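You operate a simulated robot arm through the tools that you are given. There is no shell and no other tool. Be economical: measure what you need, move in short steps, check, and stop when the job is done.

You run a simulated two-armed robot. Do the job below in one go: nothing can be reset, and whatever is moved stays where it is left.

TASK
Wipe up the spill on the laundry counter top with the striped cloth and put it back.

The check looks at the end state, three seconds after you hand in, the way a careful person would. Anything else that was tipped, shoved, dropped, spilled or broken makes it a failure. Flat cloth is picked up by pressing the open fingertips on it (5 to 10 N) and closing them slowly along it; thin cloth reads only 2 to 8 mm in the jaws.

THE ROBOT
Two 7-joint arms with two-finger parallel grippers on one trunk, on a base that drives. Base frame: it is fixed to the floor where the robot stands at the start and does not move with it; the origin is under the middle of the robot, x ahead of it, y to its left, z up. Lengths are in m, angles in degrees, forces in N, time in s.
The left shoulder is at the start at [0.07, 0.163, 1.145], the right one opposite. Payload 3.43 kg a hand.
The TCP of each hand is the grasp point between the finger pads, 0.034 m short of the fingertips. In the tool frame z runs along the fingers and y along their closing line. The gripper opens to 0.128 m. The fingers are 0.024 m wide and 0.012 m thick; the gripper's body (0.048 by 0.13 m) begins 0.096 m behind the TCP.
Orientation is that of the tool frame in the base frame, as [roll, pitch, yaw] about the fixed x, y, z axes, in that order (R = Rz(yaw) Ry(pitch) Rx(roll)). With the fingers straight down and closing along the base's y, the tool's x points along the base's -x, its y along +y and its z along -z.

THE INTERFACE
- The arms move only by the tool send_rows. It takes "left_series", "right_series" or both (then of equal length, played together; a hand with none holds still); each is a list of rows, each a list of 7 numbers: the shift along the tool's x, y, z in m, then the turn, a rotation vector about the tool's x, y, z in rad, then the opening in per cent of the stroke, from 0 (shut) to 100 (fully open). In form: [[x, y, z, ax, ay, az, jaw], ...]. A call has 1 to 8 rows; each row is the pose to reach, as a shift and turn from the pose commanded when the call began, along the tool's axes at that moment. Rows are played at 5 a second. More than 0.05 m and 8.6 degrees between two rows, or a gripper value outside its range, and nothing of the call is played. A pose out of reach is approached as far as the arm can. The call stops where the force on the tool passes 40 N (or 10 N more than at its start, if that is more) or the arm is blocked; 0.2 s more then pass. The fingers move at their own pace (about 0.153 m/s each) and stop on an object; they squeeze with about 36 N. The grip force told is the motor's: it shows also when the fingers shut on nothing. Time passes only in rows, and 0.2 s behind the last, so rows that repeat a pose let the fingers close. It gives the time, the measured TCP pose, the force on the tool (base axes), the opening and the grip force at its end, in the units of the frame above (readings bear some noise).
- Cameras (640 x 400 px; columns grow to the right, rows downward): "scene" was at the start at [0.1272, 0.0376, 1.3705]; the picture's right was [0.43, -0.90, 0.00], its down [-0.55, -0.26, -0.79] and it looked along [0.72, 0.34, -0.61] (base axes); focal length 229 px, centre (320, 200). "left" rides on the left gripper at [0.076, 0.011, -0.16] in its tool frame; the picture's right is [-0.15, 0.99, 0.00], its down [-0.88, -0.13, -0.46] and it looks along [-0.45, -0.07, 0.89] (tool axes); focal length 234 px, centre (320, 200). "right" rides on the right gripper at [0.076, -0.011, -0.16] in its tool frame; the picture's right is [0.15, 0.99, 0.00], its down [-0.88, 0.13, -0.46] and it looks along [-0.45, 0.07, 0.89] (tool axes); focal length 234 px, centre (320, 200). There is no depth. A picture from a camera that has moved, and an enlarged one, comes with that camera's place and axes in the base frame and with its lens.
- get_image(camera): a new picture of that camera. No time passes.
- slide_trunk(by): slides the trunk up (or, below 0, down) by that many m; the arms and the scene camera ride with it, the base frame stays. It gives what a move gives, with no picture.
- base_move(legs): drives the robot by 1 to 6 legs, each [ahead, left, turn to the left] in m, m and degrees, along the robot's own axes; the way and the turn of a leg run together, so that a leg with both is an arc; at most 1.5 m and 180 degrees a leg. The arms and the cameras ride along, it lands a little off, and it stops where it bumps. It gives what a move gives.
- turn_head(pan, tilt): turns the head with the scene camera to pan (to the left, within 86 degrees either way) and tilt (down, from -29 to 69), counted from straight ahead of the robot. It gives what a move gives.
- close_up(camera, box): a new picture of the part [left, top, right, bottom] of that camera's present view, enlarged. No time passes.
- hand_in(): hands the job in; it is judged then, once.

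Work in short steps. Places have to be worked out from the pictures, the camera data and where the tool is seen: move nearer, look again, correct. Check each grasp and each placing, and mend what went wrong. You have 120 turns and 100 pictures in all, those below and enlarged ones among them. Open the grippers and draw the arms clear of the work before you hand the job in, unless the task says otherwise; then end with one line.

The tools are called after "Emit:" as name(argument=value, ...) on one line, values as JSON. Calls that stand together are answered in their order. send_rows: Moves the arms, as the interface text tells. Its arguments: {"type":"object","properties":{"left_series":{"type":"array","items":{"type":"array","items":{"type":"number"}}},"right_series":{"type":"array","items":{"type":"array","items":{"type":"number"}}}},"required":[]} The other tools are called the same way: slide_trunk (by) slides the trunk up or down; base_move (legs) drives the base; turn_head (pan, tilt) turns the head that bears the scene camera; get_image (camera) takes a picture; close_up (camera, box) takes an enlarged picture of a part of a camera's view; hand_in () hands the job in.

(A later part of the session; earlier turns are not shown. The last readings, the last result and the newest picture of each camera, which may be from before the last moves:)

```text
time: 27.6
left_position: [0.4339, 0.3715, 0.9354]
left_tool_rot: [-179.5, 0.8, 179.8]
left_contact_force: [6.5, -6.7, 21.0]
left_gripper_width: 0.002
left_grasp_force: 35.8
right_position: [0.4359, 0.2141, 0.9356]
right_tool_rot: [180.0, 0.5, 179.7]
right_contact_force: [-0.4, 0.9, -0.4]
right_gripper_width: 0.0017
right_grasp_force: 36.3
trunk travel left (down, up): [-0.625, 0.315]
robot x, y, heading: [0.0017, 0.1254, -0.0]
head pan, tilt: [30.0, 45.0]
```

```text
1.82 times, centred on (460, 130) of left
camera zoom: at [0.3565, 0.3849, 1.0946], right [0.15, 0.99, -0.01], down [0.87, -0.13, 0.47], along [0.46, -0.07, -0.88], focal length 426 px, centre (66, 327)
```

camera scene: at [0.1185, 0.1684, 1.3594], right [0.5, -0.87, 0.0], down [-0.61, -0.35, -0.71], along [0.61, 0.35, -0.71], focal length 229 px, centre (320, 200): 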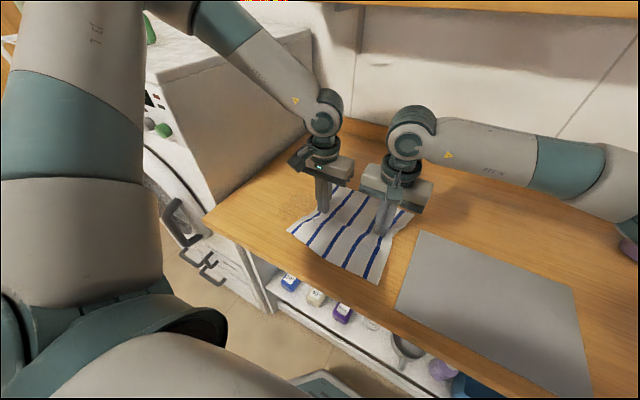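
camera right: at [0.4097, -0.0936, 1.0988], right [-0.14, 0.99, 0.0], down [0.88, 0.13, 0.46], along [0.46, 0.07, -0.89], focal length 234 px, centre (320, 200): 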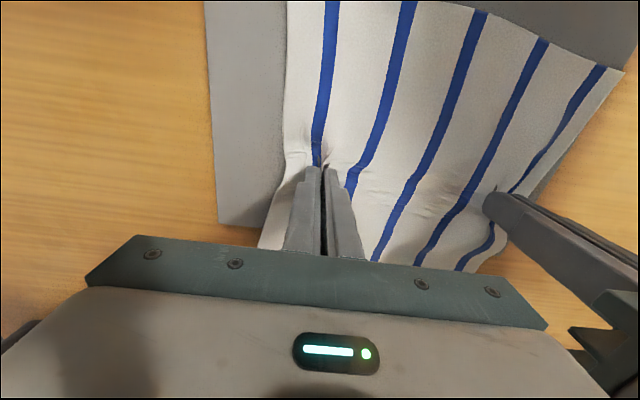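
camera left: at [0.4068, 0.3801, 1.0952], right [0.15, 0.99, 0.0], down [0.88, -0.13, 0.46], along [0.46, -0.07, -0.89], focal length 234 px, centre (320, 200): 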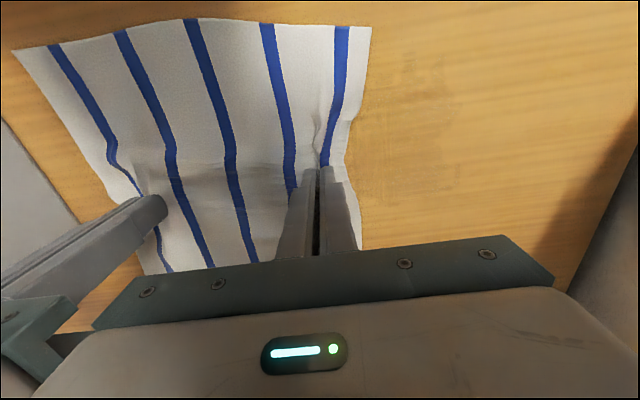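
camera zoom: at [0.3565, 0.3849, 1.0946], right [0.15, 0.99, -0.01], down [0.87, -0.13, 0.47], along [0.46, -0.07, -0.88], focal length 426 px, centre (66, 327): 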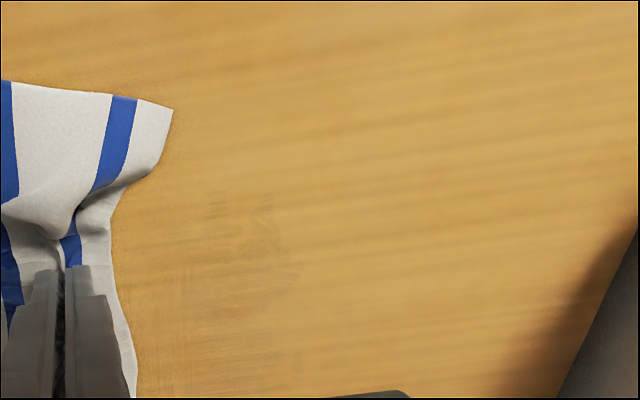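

Fainter; remaining streaks around x 0.40–0.51. I stroke at x≈0.435, 0.418 and 0.405, then come back.

Emit:
send_rows(right_series=[[0, 0.045, 0, 0, 0, 0, 0], [0, 0.09, 0, 0, 0, 0, 0], [0, 0.138, 0, 0, 0, 0, 0], [0.018, 0.138, 0, 0, 0, 0, 0], [0.018, 0.09, 0, 0, 0, 0, 0], [0.018, 0.045, 0, 0, 0, 0, 0], [0.018, 0.01, 0, 0, 0, 0, 0], [0.03, 0.01, 0, 0, 0, 0, 0]], left_series=[[0, 0.045, 0, 0, 0, 0, 0], [0, 0.09, 0, 0, 0, 0, 0], [0, 0.138, 0, 0, 0, 0, 0], [0.018, 0.138, 0, 0, 0, 0, 0], [0.018, 0.09, 0, 0, 0, 0, 0], [0.018, 0.045, 0, 0, 0, 0, 0], [0.018, 0.01, 0, 0, 0, 0, 0], [0.03, 0.01, 0, 0, 0, 0, 0]])

Emit:
send_rows(right_series=[[0, 0.045, 0, 0, 0, 0, 0], [0, 0.09, 0, 0, 0, 0, 0], [0, 0.125, 0, 0, 0, 0, 0], [-0.04, 0.13, 0, 0, 0, 0, 0], [-0.04, 0.09, 0, 0, 0, 0, 0], [-0.04, 0.045, 0, 0, 0, 0, 0], [-0.04, 0, 0, 0, 0, 0, 0], [-0.055, 0, 0, 0, 0, 0, 0]], left_series=[[0, 0.045, 0, 0, 0, 0, 0], [0, 0.09, 0, 0, 0, 0, 0], [0, 0.125, 0, 0, 0, 0, 0], [-0.04, 0.13, 0, 0, 0, 0, 0], [-0.04, 0.09, 0, 0, 0, 0, 0], [-0.04, 0.045, 0, 0, 0, 0, 0], [-0.04, 0, 0, 0, 0, 0, 0], [-0.055, 0, 0, 0, 0, 0, 0]])

Emit:
send_rows(right_series=[[0, 0.045, 0, 0, 0, 0, 0], [0, 0.09, 0, 0, 0, 0, 0], [0, 0.13, 0, 0, 0, 0, 0], [-0.018, 0.13, 0, 0, 0, 0, 0], [-0.018, 0.09, 0, 0, 0, 0, 0], [-0.018, 0.045, 0, 0, 0, 0, 0], [-0.018, 0, 0, 0, 0, 0, 0], [-0.018, -0.03, 0, 0, 0, 0, 0]], left_series=[[0, 0.045, 0, 0, 0, 0, 0], [0, 0.09, 0, 0, 0, 0, 0], [0, 0.13, 0, 0, 0, 0, 0], [-0.018, 0.13, 0, 0, 0, 0, 0], [-0.018, 0.09, 0, 0, 0, 0, 0], [-0.018, 0.045, 0, 0, 0, 0, 0], [-0.018, 0, 0, 0, 0, 0, 0], [-0.018, -0.03, 0, 0, 0, 0, 0]])

Emit:
close_up(camera="left", box=[340, 20, 580, 240])

Emit:
get_image(camera="scene")

```text
time: 29.4
left_position: [0.4066, 0.3819, 0.9349]
left_tool_rot: [-179.5, 0.6, 179.9]
left_contact_force: [10.7, -4.9, 26.0]
left_gripper_width: 0.0019
left_grasp_force: 36.3
right_position: [0.4063, 0.224, 0.9353]
right_tool_rot: [179.9, 0.6, 179.7]
right_contact_force: [-0.1, 2.7, 0.5]
right_gripper_width: 0.002
right_grasp_force: 36.2
trunk travel left (down, up): [-0.625, 0.315]
robot x, y, heading: [0.003, 0.1271, -0.2]
head pan, tilt: [30.0, 45.0]
```

```text
time: 31.2
left_position: [0.4589, 0.3814, 0.9363]
left_tool_rot: [-179.6, 0.4, 179.9]
left_contact_force: [-1.8, -5.4, 6.7]
left_gripper_width: 0.0017
left_grasp_force: 36.3
right_position: [0.4614, 0.2256, 0.935]
right_tool_rot: [-180.0, 0.5, 179.7]
right_contact_force: [0.6, 2.2, 0.1]
right_gripper_width: 0.0019
right_grasp_force: 36.2
trunk travel left (down, up): [-0.625, 0.315]
robot x, y, heading: [0.0015, 0.129, -0.1]
head pan, tilt: [30.0, 45.0]
```

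```text
time: 33.0
left_position: [0.4772, 0.3504, 0.9358]
left_tool_rot: [-179.9, 0.5, 179.9]
left_contact_force: [-0.7, -1.8, 2.4]
left_gripper_width: 0.002
left_grasp_force: 36.2
right_position: [0.4785, 0.1938, 0.9355]
right_tool_rot: [180.0, 0.4, 179.8]
right_contact_force: [0.0, 1.7, 1.4]
right_gripper_width: 0.0019
right_grasp_force: 36.4
trunk travel left (down, up): [-0.625, 0.315]
robot x, y, heading: [0.0043, 0.1334, -0.2]
head pan, tilt: [30.0, 45.0]
```

```text
1.82 times, centred on (460, 130) of left
camera zoom: at [0.4, 0.3634, 1.0951], right [0.15, 0.99, 0.0], down [0.88, -0.13, 0.46], along [0.46, -0.07, -0.89], focal length 426 px, centre (66, 327)
```

zoom: 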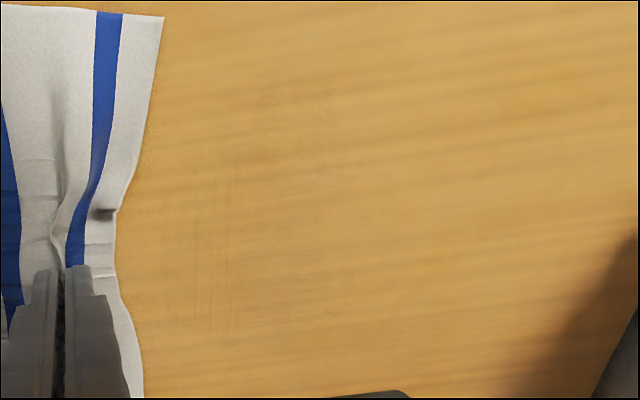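

```text
68 pictures are left
camera scene: at [0.1198, 0.1676, 1.3593], right [0.5, -0.87, 0.0], down [-0.61, -0.35, -0.71], along [0.61, 0.35, -0.71], focal length 229 px, centre (320, 200)
```

scene: 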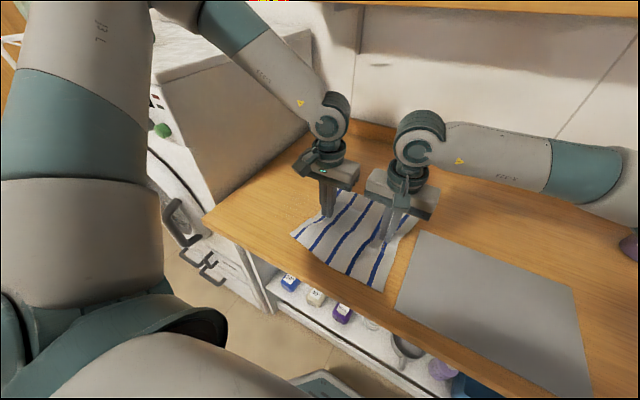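

Only a trace left. I add x-direction strokes at several y, from 0.37 to 0.48.

Emit:
send_rows(right_series=[[-0.045, 0.02, 0, 0, 0, 0, 0], [-0.06, 0.035, 0, 0, 0, 0, 0], [-0.015, 0.035, 0, 0, 0, 0, 0], [0.03, 0.035, 0, 0, 0, 0, 0], [0.07, 0.04, 0, 0, 0, 0, 0], [0.07, 0.055, 0, 0, 0, 0, 0], [0.025, 0.055, 0, 0, 0, 0, 0], [-0.02, 0.055, 0, 0, 0, 0, 0]], left_series=[[-0.045, 0.02, 0, 0, 0, 0, 0], [-0.06, 0.035, 0, 0, 0, 0, 0], [-0.015, 0.035, 0, 0, 0, 0, 0], [0.03, 0.035, 0, 0, 0, 0, 0], [0.07, 0.04, 0, 0, 0, 0, 0], [0.07, 0.055, 0, 0, 0, 0, 0], [0.025, 0.055, 0, 0, 0, 0, 0], [-0.02, 0.055, 0, 0, 0, 0, 0]])

Emit:
send_rows(right_series=[[-0.04, 0.01, 0, 0, 0, 0, 0], [-0.04, 0.02, 0, 0, 0, 0, 0], [0.005, 0.02, 0, 0, 0, 0, 0], [0.05, 0.02, 0, 0, 0, 0, 0], [0.09, 0.025, 0, 0, 0, 0, 0], [0.09, 0.04, 0, 0, 0, 0, 0], [0.045, 0.04, 0, 0, 0, 0, 0], [0, 0.04, 0, 0, 0, 0, 0]], left_series=[[-0.04, 0.01, 0, 0, 0, 0, 0], [-0.04, 0.02, 0, 0, 0, 0, 0], [0.005, 0.02, 0, 0, 0, 0, 0], [0.05, 0.02, 0, 0, 0, 0, 0], [0.09, 0.025, 0, 0, 0, 0, 0], [0.09, 0.04, 0, 0, 0, 0, 0], [0.045, 0.04, 0, 0, 0, 0, 0], [0, 0.04, 0, 0, 0, 0, 0]])

Emit:
send_rows(right_series=[[-0.04, 0.01, 0, 0, 0, 0, 0], [-0.04, 0.02, 0, 0, 0, 0, 0], [0.005, 0.02, 0, 0, 0, 0, 0], [0.05, 0.02, 0, 0, 0, 0, 0], [0.085, 0.02, 0, 0, 0, 0, 0], [0.05, 0.0, 0, 0, 0, 0, 0], [0.03, -0.04, 0, 0, 0, 0, 0], [0.03, -0.08, 0, 0, 0, 0, 0]], left_series=[[-0.04, 0.01, 0, 0, 0, 0, 0], [-0.04, 0.02, 0, 0, 0, 0, 0], [0.005, 0.02, 0, 0, 0, 0, 0], [0.05, 0.02, 0, 0, 0, 0, 0], [0.085, 0.02, 0, 0, 0, 0, 0], [0.05, 0.0, 0, 0, 0, 0, 0], [0.03, -0.04, 0, 0, 0, 0, 0], [0.03, -0.08, 0, 0, 0, 0, 0]])

Emit:
close_up(camera="left", box=[340, 20, 580, 240])

```text
time: 34.8
left_position: [0.4994, 0.4086, 0.9368]
left_tool_rot: [-179.8, 0.5, 179.9]
left_contact_force: [-0.1, -2.8, 0.3]
left_gripper_width: 0.0021
left_grasp_force: 35.8
right_position: [0.5011, 0.2522, 0.9351]
right_tool_rot: [179.8, 0.3, 179.8]
right_contact_force: [0.7, 2.2, 0.4]
right_gripper_width: 0.0015
right_grasp_force: 36.2
trunk travel left (down, up): [-0.625, 0.315]
robot x, y, heading: [-0.0015, 0.13, -0.0]
head pan, tilt: [30.0, 45.0]
```

```text
time: 36.6
left_position: [0.4963, 0.447, 0.9353]
left_tool_rot: [-179.7, 0.5, 179.8]
left_contact_force: [-3.4, -5.4, 10.9]
left_gripper_width: 0.0021
left_grasp_force: 35.7
right_position: [0.4989, 0.2899, 0.9364]
right_tool_rot: [180.0, 0.5, 179.8]
right_contact_force: [0.4, 1.9, 0.2]
right_gripper_width: 0.0017
right_grasp_force: 35.9
trunk travel left (down, up): [-0.625, 0.315]
robot x, y, heading: [0.0003, 0.13, 0.1]
head pan, tilt: [30.0, 45.0]
```

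```text
time: 38.4
left_position: [0.4688, 0.3676, 0.9356]
left_tool_rot: [-179.9, 0.3, -180.0]
left_contact_force: [-2.5, -2.3, 4.8]
left_gripper_width: 0.002
left_grasp_force: 35.7
right_position: [0.4697, 0.2086, 0.9355]
right_tool_rot: [179.9, 0.4, 179.9]
right_contact_force: [-0.1, 3.5, 2.5]
right_gripper_width: 0.0015
right_grasp_force: 36.1
trunk travel left (down, up): [-0.625, 0.315]
robot x, y, heading: [0.0074, 0.1269, -0.2]
head pan, tilt: [30.0, 45.0]
```

```text
1.82 times, centred on (460, 130) of left
camera zoom: at [0.3906, 0.3783, 1.0952], right [0.15, 0.99, 0.0], down [0.88, -0.13, 0.46], along [0.46, -0.07, -0.89], focal length 426 px, centre (66, 327)
```

zoom: 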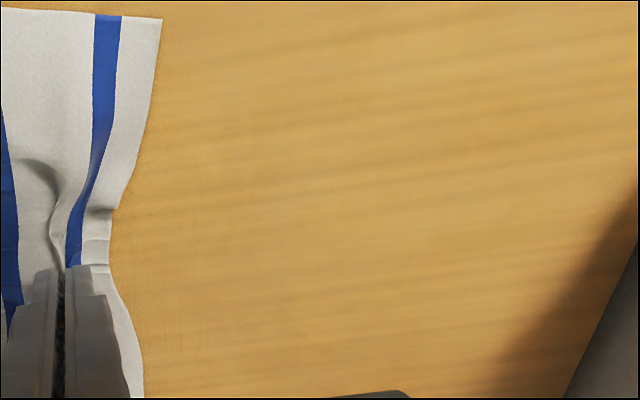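

The visible area looks clean. I lift 3 cm, drive back right, and inspect the counter.

Emit:
send_rows(right_series=[[0, 0, -0.015, 0, 0, 0, 0], [-0.017, 0, -0.035, 0, 0, 0, 0], [-0.017, -0.03, -0.035, 0, 0, 0, 0], [-0.017, -0.06, -0.035, 0, 0, 0, 0]], left_series=[[0, 0, -0.015, 0, 0, 0, 0], [-0.017, 0, -0.035, 0, 0, 0, 0], [-0.017, -0.03, -0.035, 0, 0, 0, 0], [-0.017, -0.06, -0.035, 0, 0, 0, 0]])

Emit:
get_image(camera="left")

Emit:
close_up(camera="scene", box=[180, 100, 440, 320])

```text
time: 39.4
left_position: [0.4861, 0.3065, 0.9711]
left_tool_rot: [-179.8, 0.4, -180.0]
left_contact_force: [-0.3, -2.8, 0.8]
left_gripper_width: 0.0023
left_grasp_force: 36.2
right_position: [0.487, 0.1488, 0.9703]
right_tool_rot: [179.9, 0.4, 179.8]
right_contact_force: [0.6, 2.2, -0.7]
right_gripper_width: 0.0018
right_grasp_force: 35.7
trunk travel left (down, up): [-0.625, 0.315]
robot x, y, heading: [-0.0031, 0.1283, 0.1]
head pan, tilt: [30.0, 45.0]
```

```text
66 pictures are left
camera left: at [0.4084, 0.3198, 1.1304], right [0.15, 0.99, 0.0], down [0.88, -0.13, 0.46], along [0.46, -0.07, -0.89], focal length 234 px, centre (320, 200)
```

left: 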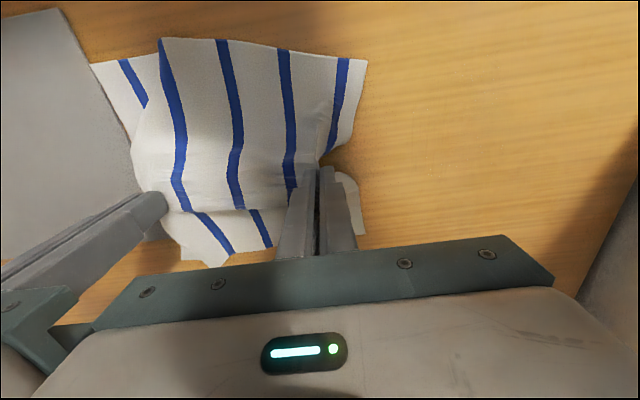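

```text
1.82 times, centred on (310, 210) of scene
camera zoom: at [0.1207, 0.1688, 1.3592], right [0.5, -0.87, 0.0], down [-0.61, -0.35, -0.71], along [0.61, 0.35, -0.71], focal length 416 px, centre (338, 182)
```

zoom: 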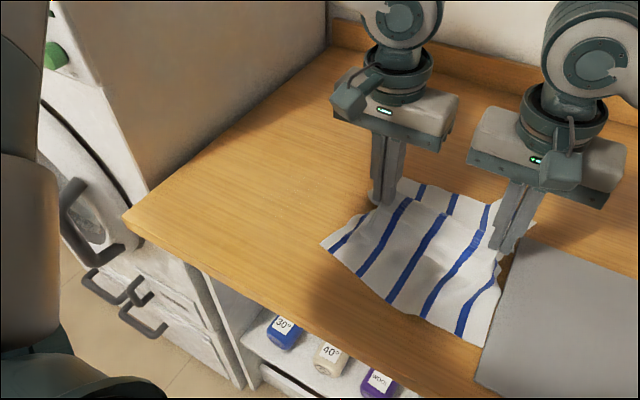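

The counter is clean. The cloth's right flap is catching at the mat edge, so I lift 3 cm more and drive right, overshooting so that a short pull back to the left straightens it.

Emit:
send_rows(right_series=[[0, 0, -0.02, 0, 0, 0, 0], [0, 0, -0.035, 0, 0, 0, 0]], left_series=[[0, 0, -0.02, 0, 0, 0, 0], [0, 0, -0.035, 0, 0, 0, 0]])

Emit:
base_move(legs=[[0, -0.25, 0]])

Emit:
turn_head(pan=10, tilt=45)

Emit:
get_image(camera="scene")

Emit:
get_image(camera="right")

```text
time: 40.0
left_position: [0.4859, 0.3072, 1.006]
left_tool_rot: [-179.9, 0.4, 179.9]
left_contact_force: [-0.6, -2.9, 0.6]
left_gripper_width: 0.0021
left_grasp_force: 36.0
right_position: [0.4856, 0.1505, 1.0049]
right_tool_rot: [179.9, 0.4, 179.8]
right_contact_force: [0.8, 3.4, 0.0]
right_gripper_width: 0.0016
right_grasp_force: 35.6
trunk travel left (down, up): [-0.625, 0.315]
robot x, y, heading: [-0.0013, 0.1294, -0.2]
head pan, tilt: [30.0, 45.0]
```

```text
time: 41.8
left_position: [0.4849, 0.0552, 1.0053]
left_tool_rot: [-179.8, 0.4, 179.9]
left_contact_force: [-0.5, -2.5, -0.1]
left_gripper_width: 0.0018
left_grasp_force: 35.7
right_position: [0.4846, -0.1003, 1.0055]
right_tool_rot: [179.9, 0.4, 179.7]
right_contact_force: [0.5, 3.4, 0.0]
right_gripper_width: 0.0019
right_grasp_force: 35.6
trunk travel left (down, up): [-0.625, 0.315]
robot x, y, heading: [0.0009, -0.1239, -0.2]
head pan, tilt: [30.0, 45.0]
```

```text
time: 42.6
left_position: [0.4847, 0.0561, 1.0066]
left_tool_rot: [-179.7, 0.3, 179.8]
left_contact_force: [-0.6, -2.8, 0.5]
left_gripper_width: 0.0018
left_grasp_force: 36.1
right_position: [0.4859, -0.1004, 1.0057]
right_tool_rot: [179.9, 0.4, 179.7]
right_contact_force: [0.6, 2.8, -0.1]
right_gripper_width: 0.0015
right_grasp_force: 35.8
trunk travel left (down, up): [-0.625, 0.315]
robot x, y, heading: [0.0029, -0.1218, 0.1]
head pan, tilt: [10.0, 45.0]
```

```text
64 pictures are left
camera scene: at [0.1288, -0.1078, 1.3593], right [0.17, -0.99, 0.0], down [-0.7, -0.12, -0.71], along [0.7, 0.12, -0.71], focal length 229 px, centre (320, 200)
```

scene: 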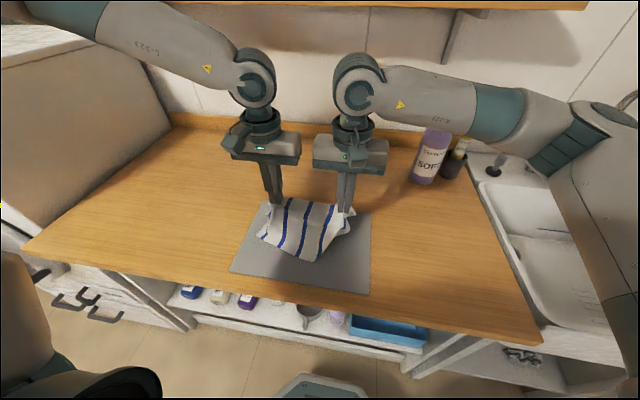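

```text
63 pictures are left
camera right: at [0.4082, -0.114, 1.1646], right [-0.14, 0.99, 0.0], down [0.88, 0.12, 0.46], along [0.46, 0.07, -0.89], focal length 234 px, centre (320, 200)
```

right: 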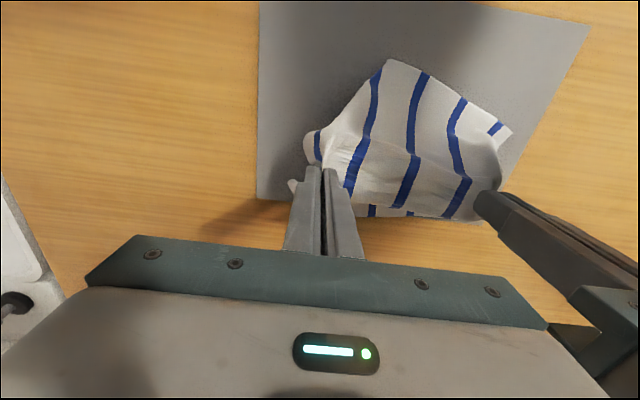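

The near corners are folding under. I lift higher to let the cloth hang free, pull back 0.06 m, then lower while moving forward so the near flap trails out flat.

Emit:
send_rows(right_series=[[0, 0, -0.03, 0, 0, 0, 0], [0, 0, -0.06, 0, 0, 0, 0], [0, 0, -0.085, 0, 0, 0, 0], [0.02, 0, -0.085, 0, 0, 0, 0], [0.04, 0, -0.085, 0, 0, 0, 0], [0.06, 0, -0.085, 0, 0, 0, 0], [0.06, 0, -0.085, 0, 0, 0, 0], [0.06, 0, -0.085, 0, 0, 0, 0]], left_series=[[0, 0.004, -0.03, 0, 0, 0, 0], [0, 0.008, -0.06, 0, 0, 0, 0], [0, 0.008, -0.085, 0, 0, 0, 0], [0.02, 0.008, -0.085, 0, 0, 0, 0], [0.04, 0.008, -0.085, 0, 0, 0, 0], [0.06, 0.008, -0.085, 0, 0, 0, 0], [0.06, 0.008, -0.085, 0, 0, 0, 0], [0.06, 0.008, -0.085, 0, 0, 0, 0]])

Emit:
get_image(camera="scene")

Emit:
get_image(camera="right")

```text
time: 44.4
left_position: [0.424, 0.064, 1.0905]
left_tool_rot: [-179.7, 0.4, 179.8]
left_contact_force: [-1.6, -23.9, 0.1]
left_gripper_width: 0.0021
left_grasp_force: 36.7
right_position: [0.4237, -0.0997, 1.0897]
right_tool_rot: [179.9, 0.5, 179.6]
right_contact_force: [0.5, 23.6, -0.4]
right_gripper_width: 0.0017
right_grasp_force: 36.7
trunk travel left (down, up): [-0.625, 0.315]
robot x, y, heading: [-0.0041, -0.123, -0.3]
head pan, tilt: [10.0, 45.0]
```

```text
62 pictures are left
camera scene: at [0.1286, -0.1082, 1.3593], right [0.17, -0.99, 0.0], down [-0.7, -0.12, -0.71], along [0.7, 0.12, -0.71], focal length 229 px, centre (320, 200)
```

scene: 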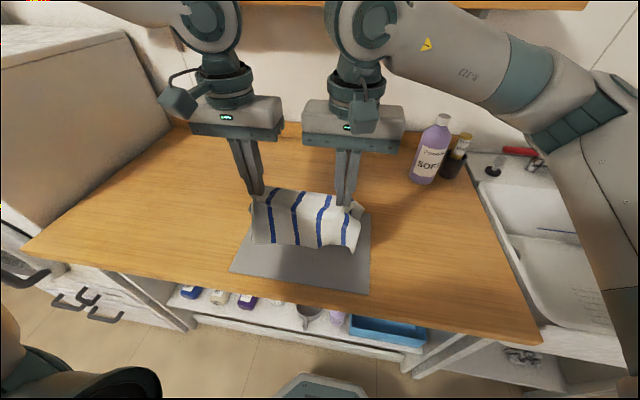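

```text
61 pictures are left
camera right: at [0.347, -0.1141, 1.2495], right [-0.14, 0.99, 0.0], down [0.88, 0.12, 0.46], along [0.46, 0.07, -0.89], focal length 234 px, centre (320, 200)
```

right: 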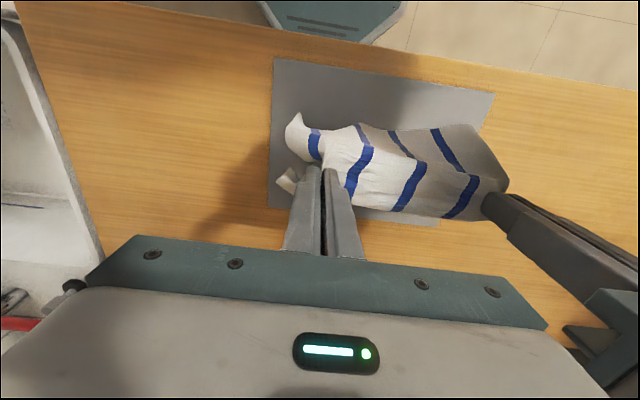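

The cloth hangs free with two flaps. Plan: lay it so that the far flap is flat, then regrasp at the two far corners, let it hang as one sheet, and lay it moving forward. First I go forward 0.1 m at height and lower a bit.

Emit:
send_rows(right_series=[[-0.03, 0.001, 0, 0, 0, 0, 0], [-0.06, 0.003, 0, 0, 0, 0, 0], [-0.09, 0.003, 0, 0, 0, 0, 0], [-0.11, 0.003, 0, 0, 0, 0, 0], [-0.11, 0.003, 0.015, 0, 0, 0, 0], [-0.11, 0.003, 0.03, 0, 0, 0, 0], [-0.11, 0.003, 0.03, 0, 0, 0, 0]], left_series=[[-0.03, 0, 0, 0, 0, 0, 0], [-0.06, 0, 0, 0, 0, 0, 0], [-0.09, 0, 0, 0, 0, 0, 0], [-0.11, 0, 0, 0, 0, 0, 0], [-0.11, 0, 0.015, 0, 0, 0, 0], [-0.11, 0, 0.03, 0, 0, 0, 0], [-0.11, 0, 0.03, 0, 0, 0, 0]])

Emit:
send_rows(right_series=[[0.015, 0, 0.015, 0, 0, 0, 0], [0.03, 0, 0.03, 0, 0, 0, 0], [0.045, 0, 0.045, 0, 0, 0, 0], [0.06, 0, 0.06, 0, 0, 0, 0], [0.075, 0, 0.075, 0, 0, 0, 0], [0.09, 0, 0.09, 0, 0, 0, 0], [0.1, 0, 0.1, 0, 0, 0, 0], [0.11, 0, 0.11, 0, 0, 0, 0]], left_series=[[0.015, 0, 0.015, 0, 0, 0, 0], [0.03, 0, 0.03, 0, 0, 0, 0], [0.045, 0, 0.045, 0, 0, 0, 0], [0.06, 0, 0.06, 0, 0, 0, 0], [0.075, 0, 0.075, 0, 0, 0, 0], [0.09, 0, 0.09, 0, 0, 0, 0], [0.1, 0, 0.1, 0, 0, 0, 0], [0.11, 0, 0.11, 0, 0, 0, 0]])

Emit:
get_image(camera="scene")

Emit:
get_image(camera="right")

```text
time: 46.0
left_position: [0.5349, 0.0631, 1.0609]
left_tool_rot: [-179.8, 0.5, 179.9]
left_contact_force: [-0.5, -15.0, 1.0]
left_gripper_width: 0.0019
left_grasp_force: 36.2
right_position: [0.5349, -0.0981, 1.0615]
right_tool_rot: [180.0, 0.4, 179.7]
right_contact_force: [1.1, 14.7, -0.4]
right_gripper_width: 0.0017
right_grasp_force: 36.1
trunk travel left (down, up): [-0.625, 0.315]
robot x, y, heading: [-0.0011, -0.122, -0.3]
head pan, tilt: [10.0, 45.0]
```

```text
time: 47.8
left_position: [0.4252, 0.0643, 0.9523]
left_tool_rot: [-179.7, 0.5, 179.8]
left_contact_force: [-0.2, -12.7, 0.4]
left_gripper_width: 0.0018
left_grasp_force: 36.4
right_position: [0.4254, -0.0982, 0.9494]
right_tool_rot: [179.9, 0.4, 179.6]
right_contact_force: [0.8, 12.8, 0.2]
right_gripper_width: 0.002
right_grasp_force: 36.3
trunk travel left (down, up): [-0.625, 0.315]
robot x, y, heading: [-0.0034, -0.1215, -0.1]
head pan, tilt: [10.0, 45.0]
```

```text
60 pictures are left
camera scene: at [0.1288, -0.1081, 1.3593], right [0.17, -0.99, 0.0], down [-0.7, -0.12, -0.71], along [0.7, 0.12, -0.71], focal length 229 px, centre (320, 200)
```

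scene: 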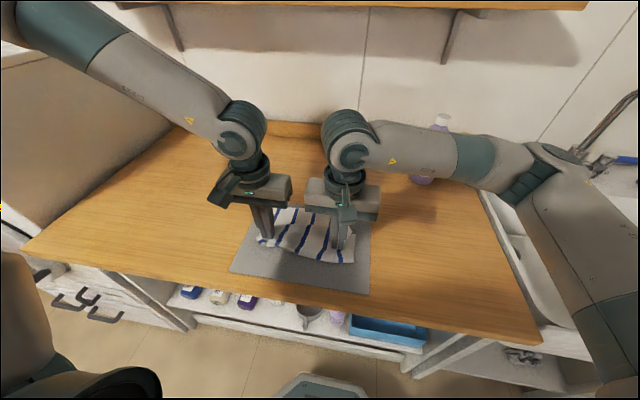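

```text
59 pictures are left
camera right: at [0.3485, -0.1107, 1.1088], right [-0.14, 0.99, 0.0], down [0.88, 0.12, 0.46], along [0.46, 0.07, -0.89], focal length 234 px, centre (320, 200)
```

right: 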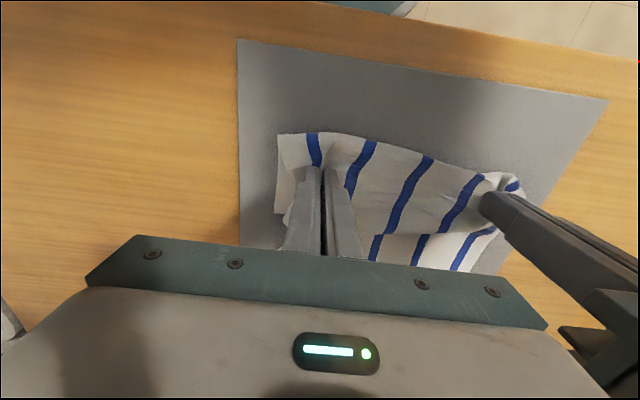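

As planned: far flap flat, near part folded beneath, mat unmoved. I lower the last cm, open slightly and rise to look.

Emit:
send_rows(right_series=[[0, 0.002, 0.007, 0, 0, 0, 0], [0, 0.002, 0.007, 0, 0, 0, 8], [0, 0.002, 0.007, 0, 0, 0, 16], [0, 0.002, -0.02, 0, 0, 0, 16], [0, 0.002, -0.06, 0, 0, 0, 16], [0, 0.002, -0.1, 0, 0, 0, 16], [0.03, 0.002, -0.13, 0, 0, 0, 16], [0.05, 0.002, -0.14, 0, 0, 0, 16]], left_series=[[0, -0.002, 0.009, 0, 0, 0, 0], [0, -0.002, 0.009, 0, 0, 0, 8], [0, -0.002, 0.009, 0, 0, 0, 16], [0, 0, -0.02, 0, 0, 0, 16], [0, 0.01, -0.06, 0, 0, 0, 16], [0, 0.02, -0.1, 0, 0, 0, 16], [0.03, 0.03, -0.13, 0, 0, 0, 16], [0.05, 0.04, -0.14, 0, 0, 0, 16]])

Emit:
get_image(camera="scene")

Emit:
get_image(camera="right")

Emit:
get_image(camera="left")

```text
time: 49.6
left_position: [0.3736, 0.1061, 1.0894]
left_tool_rot: [-179.8, 0.4, 179.9]
left_contact_force: [-0.2, -0.1, -0.1]
left_gripper_width: 0.0206
left_grasp_force: 0.1
right_position: [0.3739, -0.0962, 1.0908]
right_tool_rot: [-179.9, 0.4, 179.7]
right_contact_force: [-0.3, 0.2, 0.4]
right_gripper_width: 0.0206
right_grasp_force: 0.0
trunk travel left (down, up): [-0.625, 0.315]
robot x, y, heading: [-0.0019, -0.1222, -0.3]
head pan, tilt: [10.0, 45.0]
```

```text
58 pictures are left
camera scene: at [0.1281, -0.1073, 1.3593], right [0.17, -0.99, 0.0], down [-0.7, -0.12, -0.71], along [0.7, 0.12, -0.71], focal length 229 px, centre (320, 200)
```

scene: 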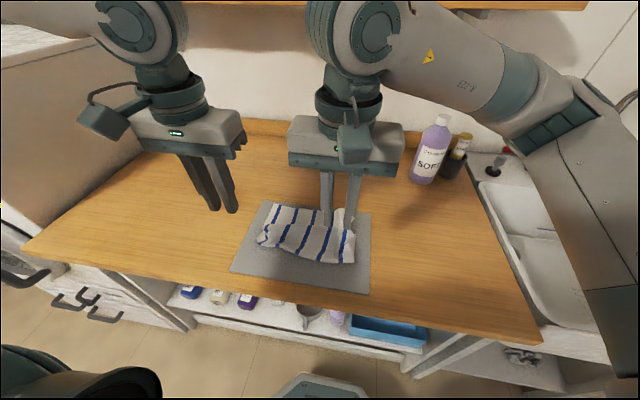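

```text
57 pictures are left
camera right: at [0.2965, -0.108, 1.2497], right [-0.14, 0.99, 0.0], down [0.88, 0.12, 0.46], along [0.46, 0.06, -0.89], focal length 234 px, centre (320, 200)
```

right: 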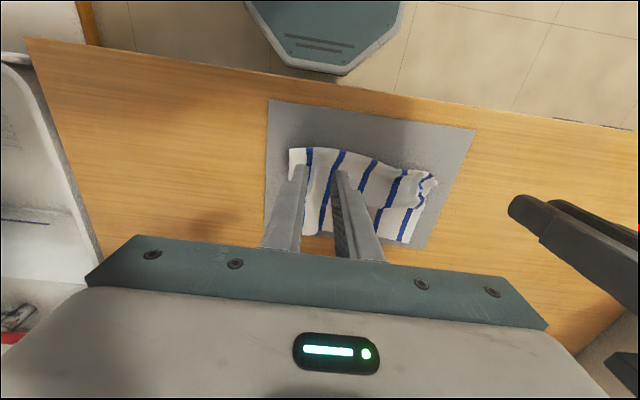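

```text
56 pictures are left
camera left: at [0.2961, 0.1186, 1.2498], right [0.15, 0.99, 0.0], down [0.88, -0.13, 0.46], along [0.46, -0.07, -0.89], focal length 234 px, centre (320, 200)
```

left: 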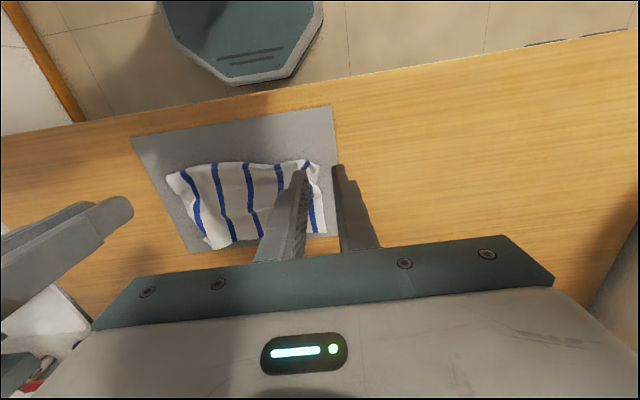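

Far edge is at x≈0.543 from y≈−0.13 to 0.095, single layer there. I move both hands above the far corners.

Emit:
send_rows(right_series=[[-0.04, -0.003, 0, 0, 0, 0, 28], [-0.08, -0.006, 0, 0, 0, 0, 28], [-0.12, -0.01, 0, 0, 0, 0, 28], [-0.15, -0.012, 0, 0, 0, 0, 28], [-0.166, -0.012, 0.03, 0, 0, 0, 28], [-0.166, -0.012, 0.07, 0, 0, 0, 28], [-0.166, -0.012, 0.1, 0, 0, 0, 28], [-0.166, -0.012, 0.125, 0, 0, 0, 28]], left_series=[[-0.04, -0.01, 0, 0, 0, 0, 28], [-0.08, -0.02, 0, 0, 0, 0, 28], [-0.12, -0.03, 0, 0, 0, 0, 28], [-0.15, -0.034, 0, 0, 0, 0, 28], [-0.166, -0.034, 0.03, 0, 0, 0, 28], [-0.166, -0.034, 0.07, 0, 0, 0, 28], [-0.166, -0.034, 0.1, 0, 0, 0, 28], [-0.166, -0.034, 0.125, 0, 0, 0, 28]])

Emit:
get_image(camera="right")

Emit:
get_image(camera="left")

Emit:
close_up(camera="scene", box=[200, 140, 420, 300])

```text
time: 51.4
left_position: [0.5431, 0.0688, 0.9653]
left_tool_rot: [-179.9, 0.4, 179.8]
left_contact_force: [-0.4, 0.5, -0.8]
left_gripper_width: 0.036
left_grasp_force: 0.0
right_position: [0.5425, -0.1073, 0.9646]
right_tool_rot: [179.9, 0.4, 179.7]
right_contact_force: [0.2, 0.0, -0.5]
right_gripper_width: 0.0361
right_grasp_force: 0.0
trunk travel left (down, up): [-0.625, 0.315]
robot x, y, heading: [-0.0019, -0.1218, -0.2]
head pan, tilt: [10.0, 45.0]
```

```text
55 pictures are left
camera right: at [0.4653, -0.1217, 1.1242], right [-0.14, 0.99, 0.0], down [0.88, 0.13, 0.46], along [0.46, 0.07, -0.89], focal length 234 px, centre (320, 200)
```

right: 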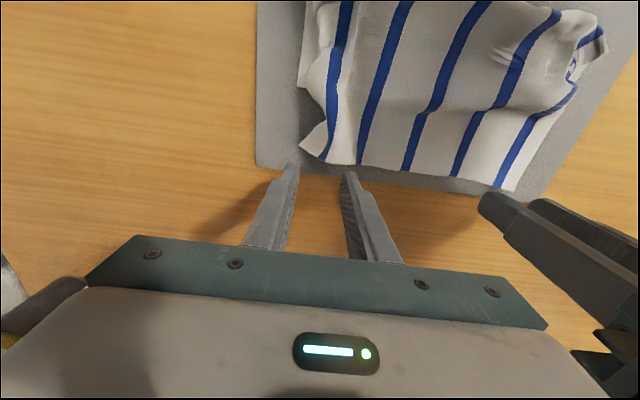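

```text
54 pictures are left
camera left: at [0.465, 0.0828, 1.1252], right [0.15, 0.99, 0.0], down [0.88, -0.13, 0.46], along [0.46, -0.07, -0.89], focal length 234 px, centre (320, 200)
```

left: 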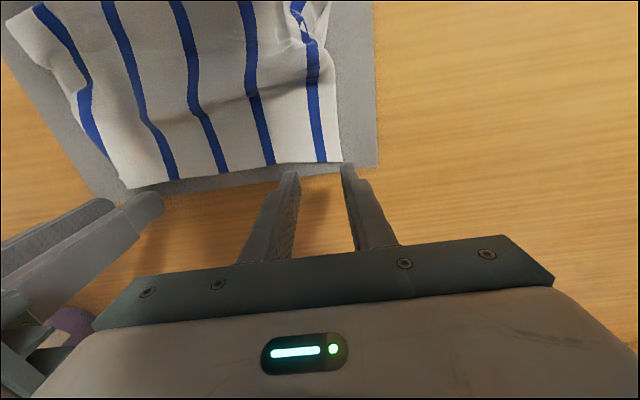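

```text
2.50 times, centred on (310, 220) of scene
camera zoom: at [0.1299, -0.1082, 1.3592], right [0.17, -0.99, 0.0], down [-0.7, -0.12, -0.71], along [0.7, 0.12, -0.71], focal length 573 px, centre (345, 150)
```

zoom: 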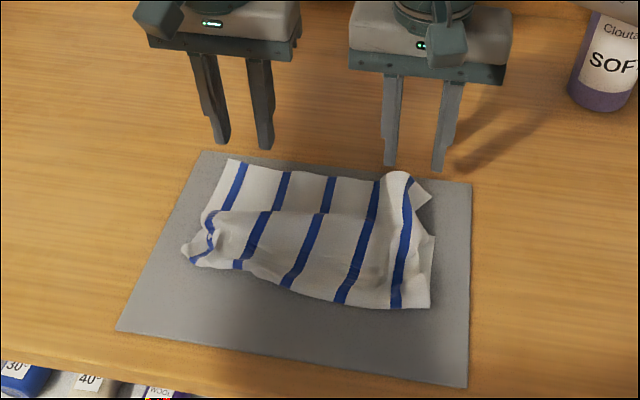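

I shift back 17 mm so the fingers are just within the far edge, then descend to contact.

Emit:
send_rows(right_series=[[0.018, 0, 0.005, 0, 0, 0, 28], [0.018, 0, 0.015, 0, 0, 0, 28], [0.018, 0, 0.021, 0, 0, 0, 28], [0.018, 0, 0.025, 0, 0, 0, 28]], left_series=[[0.017, 0, 0.005, 0, 0, 0, 28], [0.017, 0, 0.015, 0, 0, 0, 28], [0.017, 0, 0.021, 0, 0, 0, 28], [0.017, 0, 0.025, 0, 0, 0, 28]])

Emit:
get_image(camera="right")

Emit:
get_image(camera="left")

```text
time: 52.4
left_position: [0.5245, 0.0699, 0.9413]
left_tool_rot: [-179.8, 0.5, 179.7]
left_contact_force: [-0.7, 1.0, -0.8]
left_gripper_width: 0.0358
left_grasp_force: 0.1
right_position: [0.5228, -0.1088, 0.9406]
right_tool_rot: [179.9, 0.4, 179.7]
right_contact_force: [-0.7, 0.6, -0.3]
right_gripper_width: 0.0359
right_grasp_force: 0.1
trunk travel left (down, up): [-0.625, 0.315]
robot x, y, heading: [0.0, -0.1196, -0.4]
head pan, tilt: [10.0, 45.0]
```

```text
52 pictures are left
camera right: at [0.4464, -0.1215, 1.1002], right [-0.14, 0.99, 0.0], down [0.88, 0.12, 0.46], along [0.46, 0.07, -0.89], focal length 234 px, centre (320, 200)
```

right: 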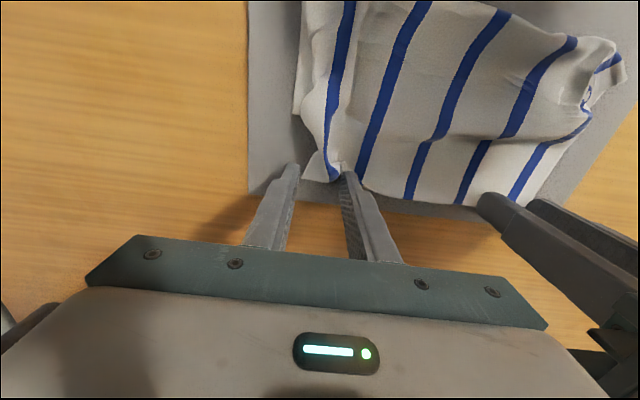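

```text
51 pictures are left
camera left: at [0.4475, 0.0824, 1.1001], right [0.15, 0.99, 0.0], down [0.88, -0.13, 0.46], along [0.46, -0.07, -0.89], focal length 234 px, centre (320, 200)
```

left: 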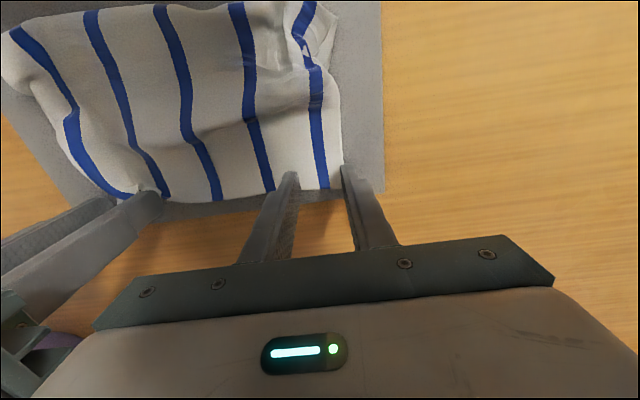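

I nudge the left hand 8 mm and the right 14 mm inward so all fingertips are on cloth, and descend 3 mm.

Emit:
send_rows(right_series=[[0.006, 0.014, -0.003, 0, 0, 0, 28], [0.006, 0.014, 0.001, 0, 0, 0, 28], [0.006, 0.014, 0.003, 0, 0, 0, 28]], left_series=[[0.003, -0.008, -0.003, 0, 0, 0, 28], [0.003, -0.008, 0.001, 0, 0, 0, 28], [0.003, -0.008, 0.003, 0, 0, 0, 28]])

```text
time: 53.2
left_position: [0.5199, 0.0611, 0.9394]
left_tool_rot: [-179.7, 0.6, 179.9]
left_contact_force: [0.3, 1.9, 8.9]
left_gripper_width: 0.0366
left_grasp_force: 0.1
right_position: [0.5183, -0.0945, 0.9402]
right_tool_rot: [179.9, 0.6, 179.6]
right_contact_force: [1.8, -0.5, 12.6]
right_gripper_width: 0.0359
right_grasp_force: 0.2
trunk travel left (down, up): [-0.625, 0.315]
robot x, y, heading: [0.0024, -0.121, -0.1]
head pan, tilt: [10.0, 45.0]
```

Press 9–13 N. Close slowly.

Emit:
send_rows(right_series=[[0, 0, 0, 0, 0, 0, 25], [0, 0, 0, 0, 0, 0, 21], [0, 0, 0, 0, 0, 0, 17], [0, 0, 0, 0, 0, 0, 13], [0, 0, 0, 0, 0, 0, 9], [0, 0, 0, 0, 0, 0, 5], [0, 0, 0, 0, 0, 0, 0], [0, 0, 0, 0, 0, 0, 0]], left_series=[[0, 0, 0, 0, 0, 0, 25], [0, 0, 0, 0, 0, 0, 21], [0, 0, 0, 0, 0, 0, 17], [0, 0, 0, 0, 0, 0, 13], [0, 0, 0, 0, 0, 0, 9], [0, 0, 0, 0, 0, 0, 5], [0, 0, 0, 0, 0, 0, 0], [0, 0, 0, 0, 0, 0, 0]])

Emit:
get_image(camera="right")

Emit:
get_image(camera="left")

```text
time: 55.0
left_position: [0.5202, 0.0614, 0.9391]
left_tool_rot: [-179.6, 0.5, 179.8]
left_contact_force: [0.0, -13.1, 12.3]
left_gripper_width: 0.002
left_grasp_force: 36.0
right_position: [0.5151, -0.0921, 0.9401]
right_tool_rot: [179.8, 0.6, 179.7]
right_contact_force: [3.3, 23.5, 24.5]
right_gripper_width: 0.0037
right_grasp_force: 36.5
trunk travel left (down, up): [-0.625, 0.315]
robot x, y, heading: [-0.0007, -0.1217, 0.1]
head pan, tilt: [10.0, 45.0]
```

```text
50 pictures are left
camera right: at [0.4381, -0.1057, 1.0988], right [-0.14, 0.99, 0.0], down [0.88, 0.12, 0.47], along [0.46, 0.07, -0.89], focal length 234 px, centre (320, 200)
```

right: 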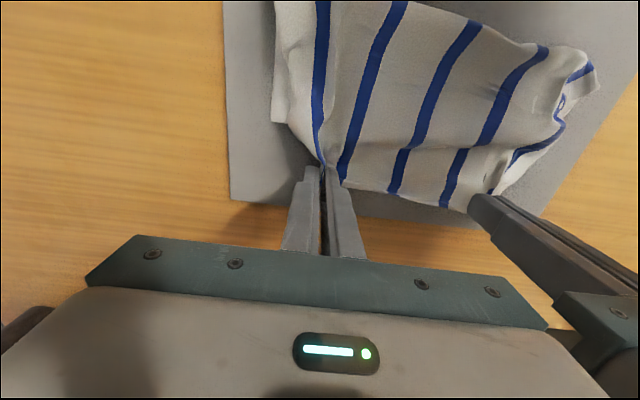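

```text
49 pictures are left
camera left: at [0.4419, 0.0751, 1.0987], right [0.15, 0.99, 0.0], down [0.88, -0.13, 0.47], along [0.46, -0.07, -0.89], focal length 234 px, centre (320, 200)
```

left: 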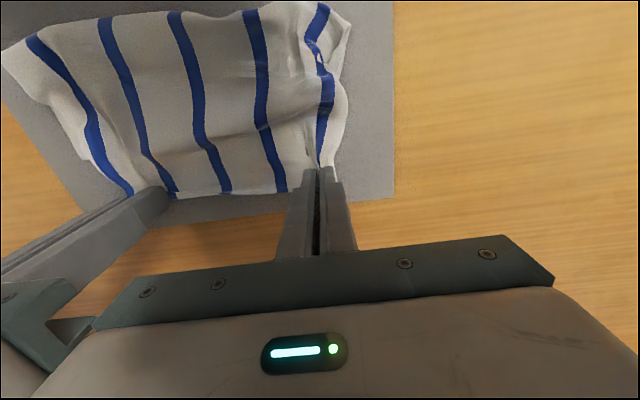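

Both far corners are gripped. I lift ~0.28 m straight up so it hangs free.

Emit:
send_rows(right_series=[[0, 0.003, -0.01, 0, 0, 0, 0], [0, 0.003, -0.04, 0, 0, 0, 0], [0, 0.003, -0.08, 0, 0, 0, 0], [0, 0.003, -0.12, 0, 0, 0, 0], [0, 0.003, -0.16, 0, 0, 0, 0], [0, 0.003, -0.2, 0, 0, 0, 0], [0, 0.003, -0.24, 0, 0, 0, 0], [0, 0.003, -0.28, 0, 0, 0, 0]], left_series=[[0, -0.002, -0.01, 0, 0, 0, 0], [0, -0.002, -0.04, 0, 0, 0, 0], [0, -0.002, -0.08, 0, 0, 0, 0], [0, -0.002, -0.12, 0, 0, 0, 0], [0, -0.002, -0.16, 0, 0, 0, 0], [0, -0.002, -0.2, 0, 0, 0, 0], [0, -0.002, -0.24, 0, 0, 0, 0], [0, -0.002, -0.28, 0, 0, 0, 0]])

Emit:
get_image(camera="scene")

Emit:
get_image(camera="left")

```text
time: 56.8
left_position: [0.5162, 0.0604, 1.2182]
left_tool_rot: [-179.8, 0.6, 179.8]
left_contact_force: [-0.8, -3.9, -0.5]
left_gripper_width: 0.0017
left_grasp_force: 35.8
right_position: [0.5145, -0.092, 1.2168]
right_tool_rot: [180.0, 0.5, 179.6]
right_contact_force: [1.2, 4.1, -1.0]
right_gripper_width: 0.0033
right_grasp_force: 35.6
trunk travel left (down, up): [-0.625, 0.315]
robot x, y, heading: [-0.0008, -0.1185, -0.1]
head pan, tilt: [10.0, 45.0]
```

```text
48 pictures are left
camera scene: at [0.1269, -0.1081, 1.3593], right [0.17, -0.99, 0.0], down [-0.7, -0.12, -0.71], along [0.7, 0.12, -0.71], focal length 229 px, centre (320, 200)
```

scene: 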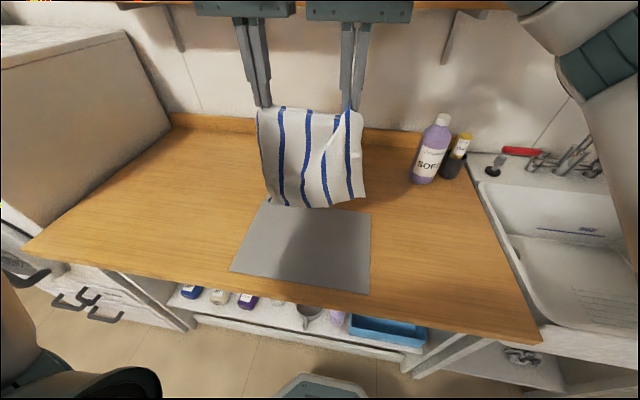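

```text
47 pictures are left
camera left: at [0.4402, 0.0743, 1.3783], right [0.15, 0.99, 0.0], down [0.88, -0.13, 0.46], along [0.46, -0.07, -0.89], focal length 234 px, centre (320, 200)
```

left: 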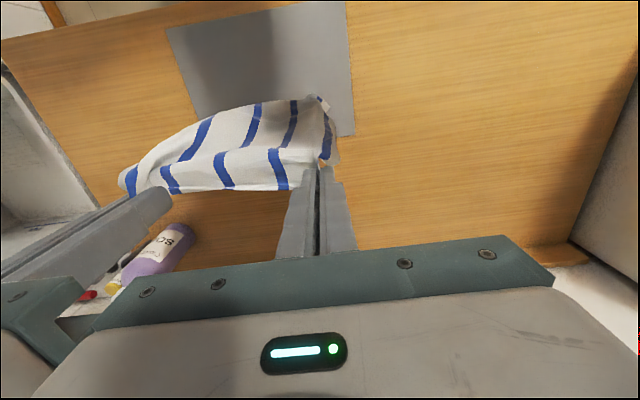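

The cloth hangs as one sheet and the mat is unmoved. I back the base 0.16 m (and 0.02 left) so the bottom hem hangs above the mat's near edge.

Emit:
base_move(legs=[[-0.16, 0.02, 0]])

Emit:
get_image(camera="scene")

Emit:
get_image(camera="left")

Emit:
get_image(camera="right")

```text
time: 58.2
left_position: [0.3614, 0.0799, 1.2168]
left_tool_rot: [-179.9, 0.3, 179.7]
left_contact_force: [-0.4, -4.5, -0.1]
left_gripper_width: 0.0021
left_grasp_force: 35.9
right_position: [0.3573, -0.0736, 1.2154]
right_tool_rot: [179.9, 0.2, 179.5]
right_contact_force: [0.8, 4.9, 0.5]
right_gripper_width: 0.0033
right_grasp_force: 35.7
trunk travel left (down, up): [-0.625, 0.315]
robot x, y, heading: [-0.1575, -0.1029, -0.3]
head pan, tilt: [10.0, 45.0]
```

```text
46 pictures are left
camera scene: at [-0.0302, -0.0879, 1.3591], right [0.17, -0.99, 0.0], down [-0.7, -0.12, -0.71], along [0.7, 0.12, -0.71], focal length 229 px, centre (320, 200)
```

scene: 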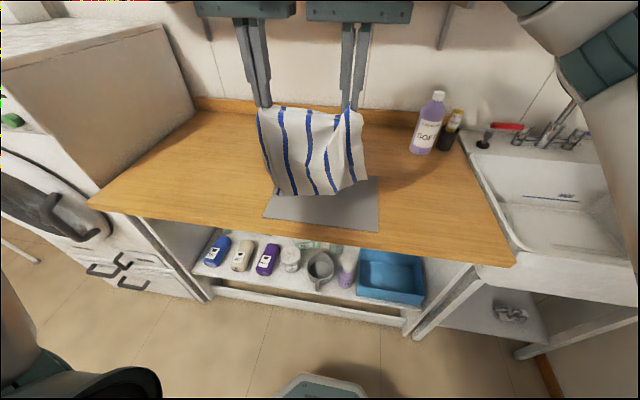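

```text
45 pictures are left
camera left: at [0.284, 0.0934, 1.3764], right [0.15, 0.99, 0.0], down [0.88, -0.13, 0.46], along [0.46, -0.07, -0.89], focal length 234 px, centre (320, 200)
```

left: 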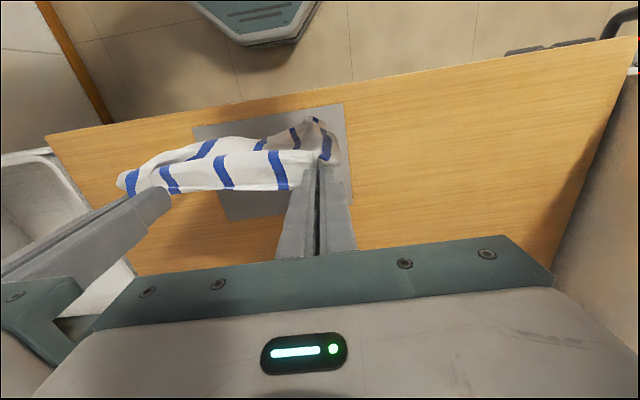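

```text
44 pictures are left
camera right: at [0.2805, -0.0861, 1.375], right [-0.14, 0.99, 0.0], down [0.88, 0.12, 0.46], along [0.46, 0.06, -0.89], focal length 234 px, centre (320, 200)
```

right: 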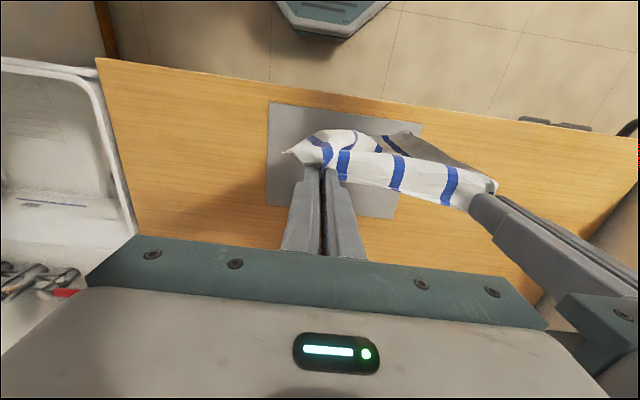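

Now lower along an arc while moving forward, so the hem lands near x≈0.35 and the sheet lies out behind the hands.

Emit:
send_rows(right_series=[[0, 0, 0.02, 0, 0, 0, 0], [-0.03, 0, 0.03, 0, 0, 0, 0], [-0.06, 0, 0.045, 0, 0, 0, 0], [-0.09, 0, 0.062, 0, 0, 0, 0], [-0.12, 0, 0.082, 0, 0, 0, 0], [-0.148, 0, 0.105, 0, 0, 0, 0], [-0.172, 0, 0.13, 0, 0, 0, 0], [-0.195, 0, 0.158, 0, 0, 0, 0]], left_series=[[0, 0, 0.02, 0, 0, 0, 0], [-0.03, 0, 0.03, 0, 0, 0, 0], [-0.06, 0, 0.045, 0, 0, 0, 0], [-0.09, 0, 0.062, 0, 0, 0, 0], [-0.12, 0, 0.082, 0, 0, 0, 0], [-0.148, 0, 0.105, 0, 0, 0, 0], [-0.172, 0, 0.13, 0, 0, 0, 0], [-0.195, 0, 0.158, 0, 0, 0, 0]])

Emit:
get_image(camera="scene")

Emit:
get_image(camera="right")

```text
time: 59.7
left_position: [0.4925, 0.0932, 1.1045]
left_tool_rot: [-178.9, 0.5, 179.0]
left_contact_force: [1.8, -18.1, 0.6]
left_gripper_width: 0.0019
left_grasp_force: 36.0
left hand out of reach, approached as far as the arm can: row 5, 6, 7
right_position: [0.5074, -0.0666, 1.1093]
right_tool_rot: [179.1, 0.4, -179.8]
right_contact_force: [-0.3, 18.0, -0.9]
right_gripper_width: 0.0036
right_grasp_force: 36.1
trunk travel left (down, up): [-0.625, 0.315]
robot x, y, heading: [-0.1621, -0.1043, -0.2]
head pan, tilt: [10.0, 45.0]
stopped in row 7 (left hand): the force on the tool passed its limit (the readings are from after the stop); the commanded pose is now the measured one
```

```text
43 pictures are left
camera scene: at [-0.0287, -0.0872, 1.3589], right [0.17, -0.99, 0.0], down [-0.7, -0.12, -0.71], along [0.7, 0.12, -0.71], focal length 229 px, centre (320, 200)
```

scene: 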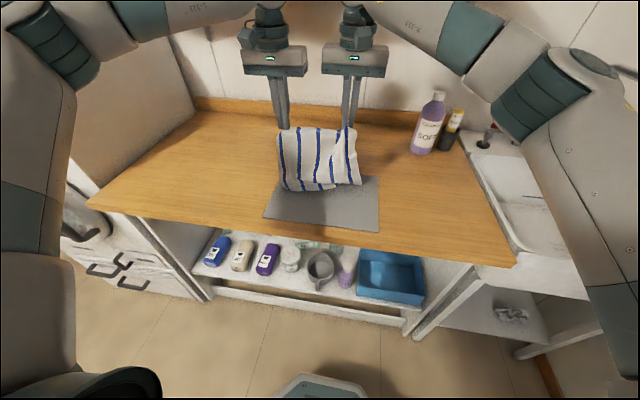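

```text
42 pictures are left
camera right: at [0.4306, -0.0824, 1.268], right [-0.15, 0.99, 0.01], down [0.88, 0.13, 0.46], along [0.46, 0.08, -0.89], focal length 234 px, centre (320, 200)
```

right: 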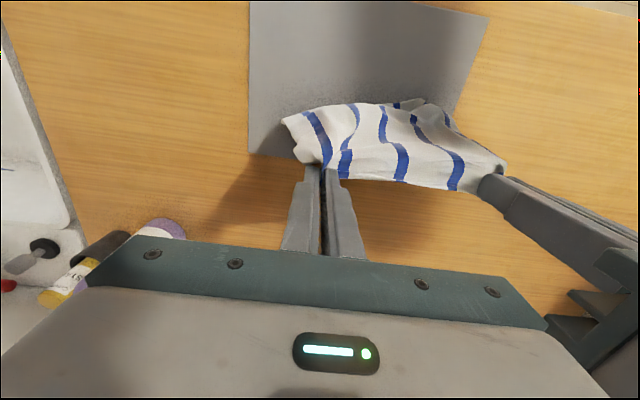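

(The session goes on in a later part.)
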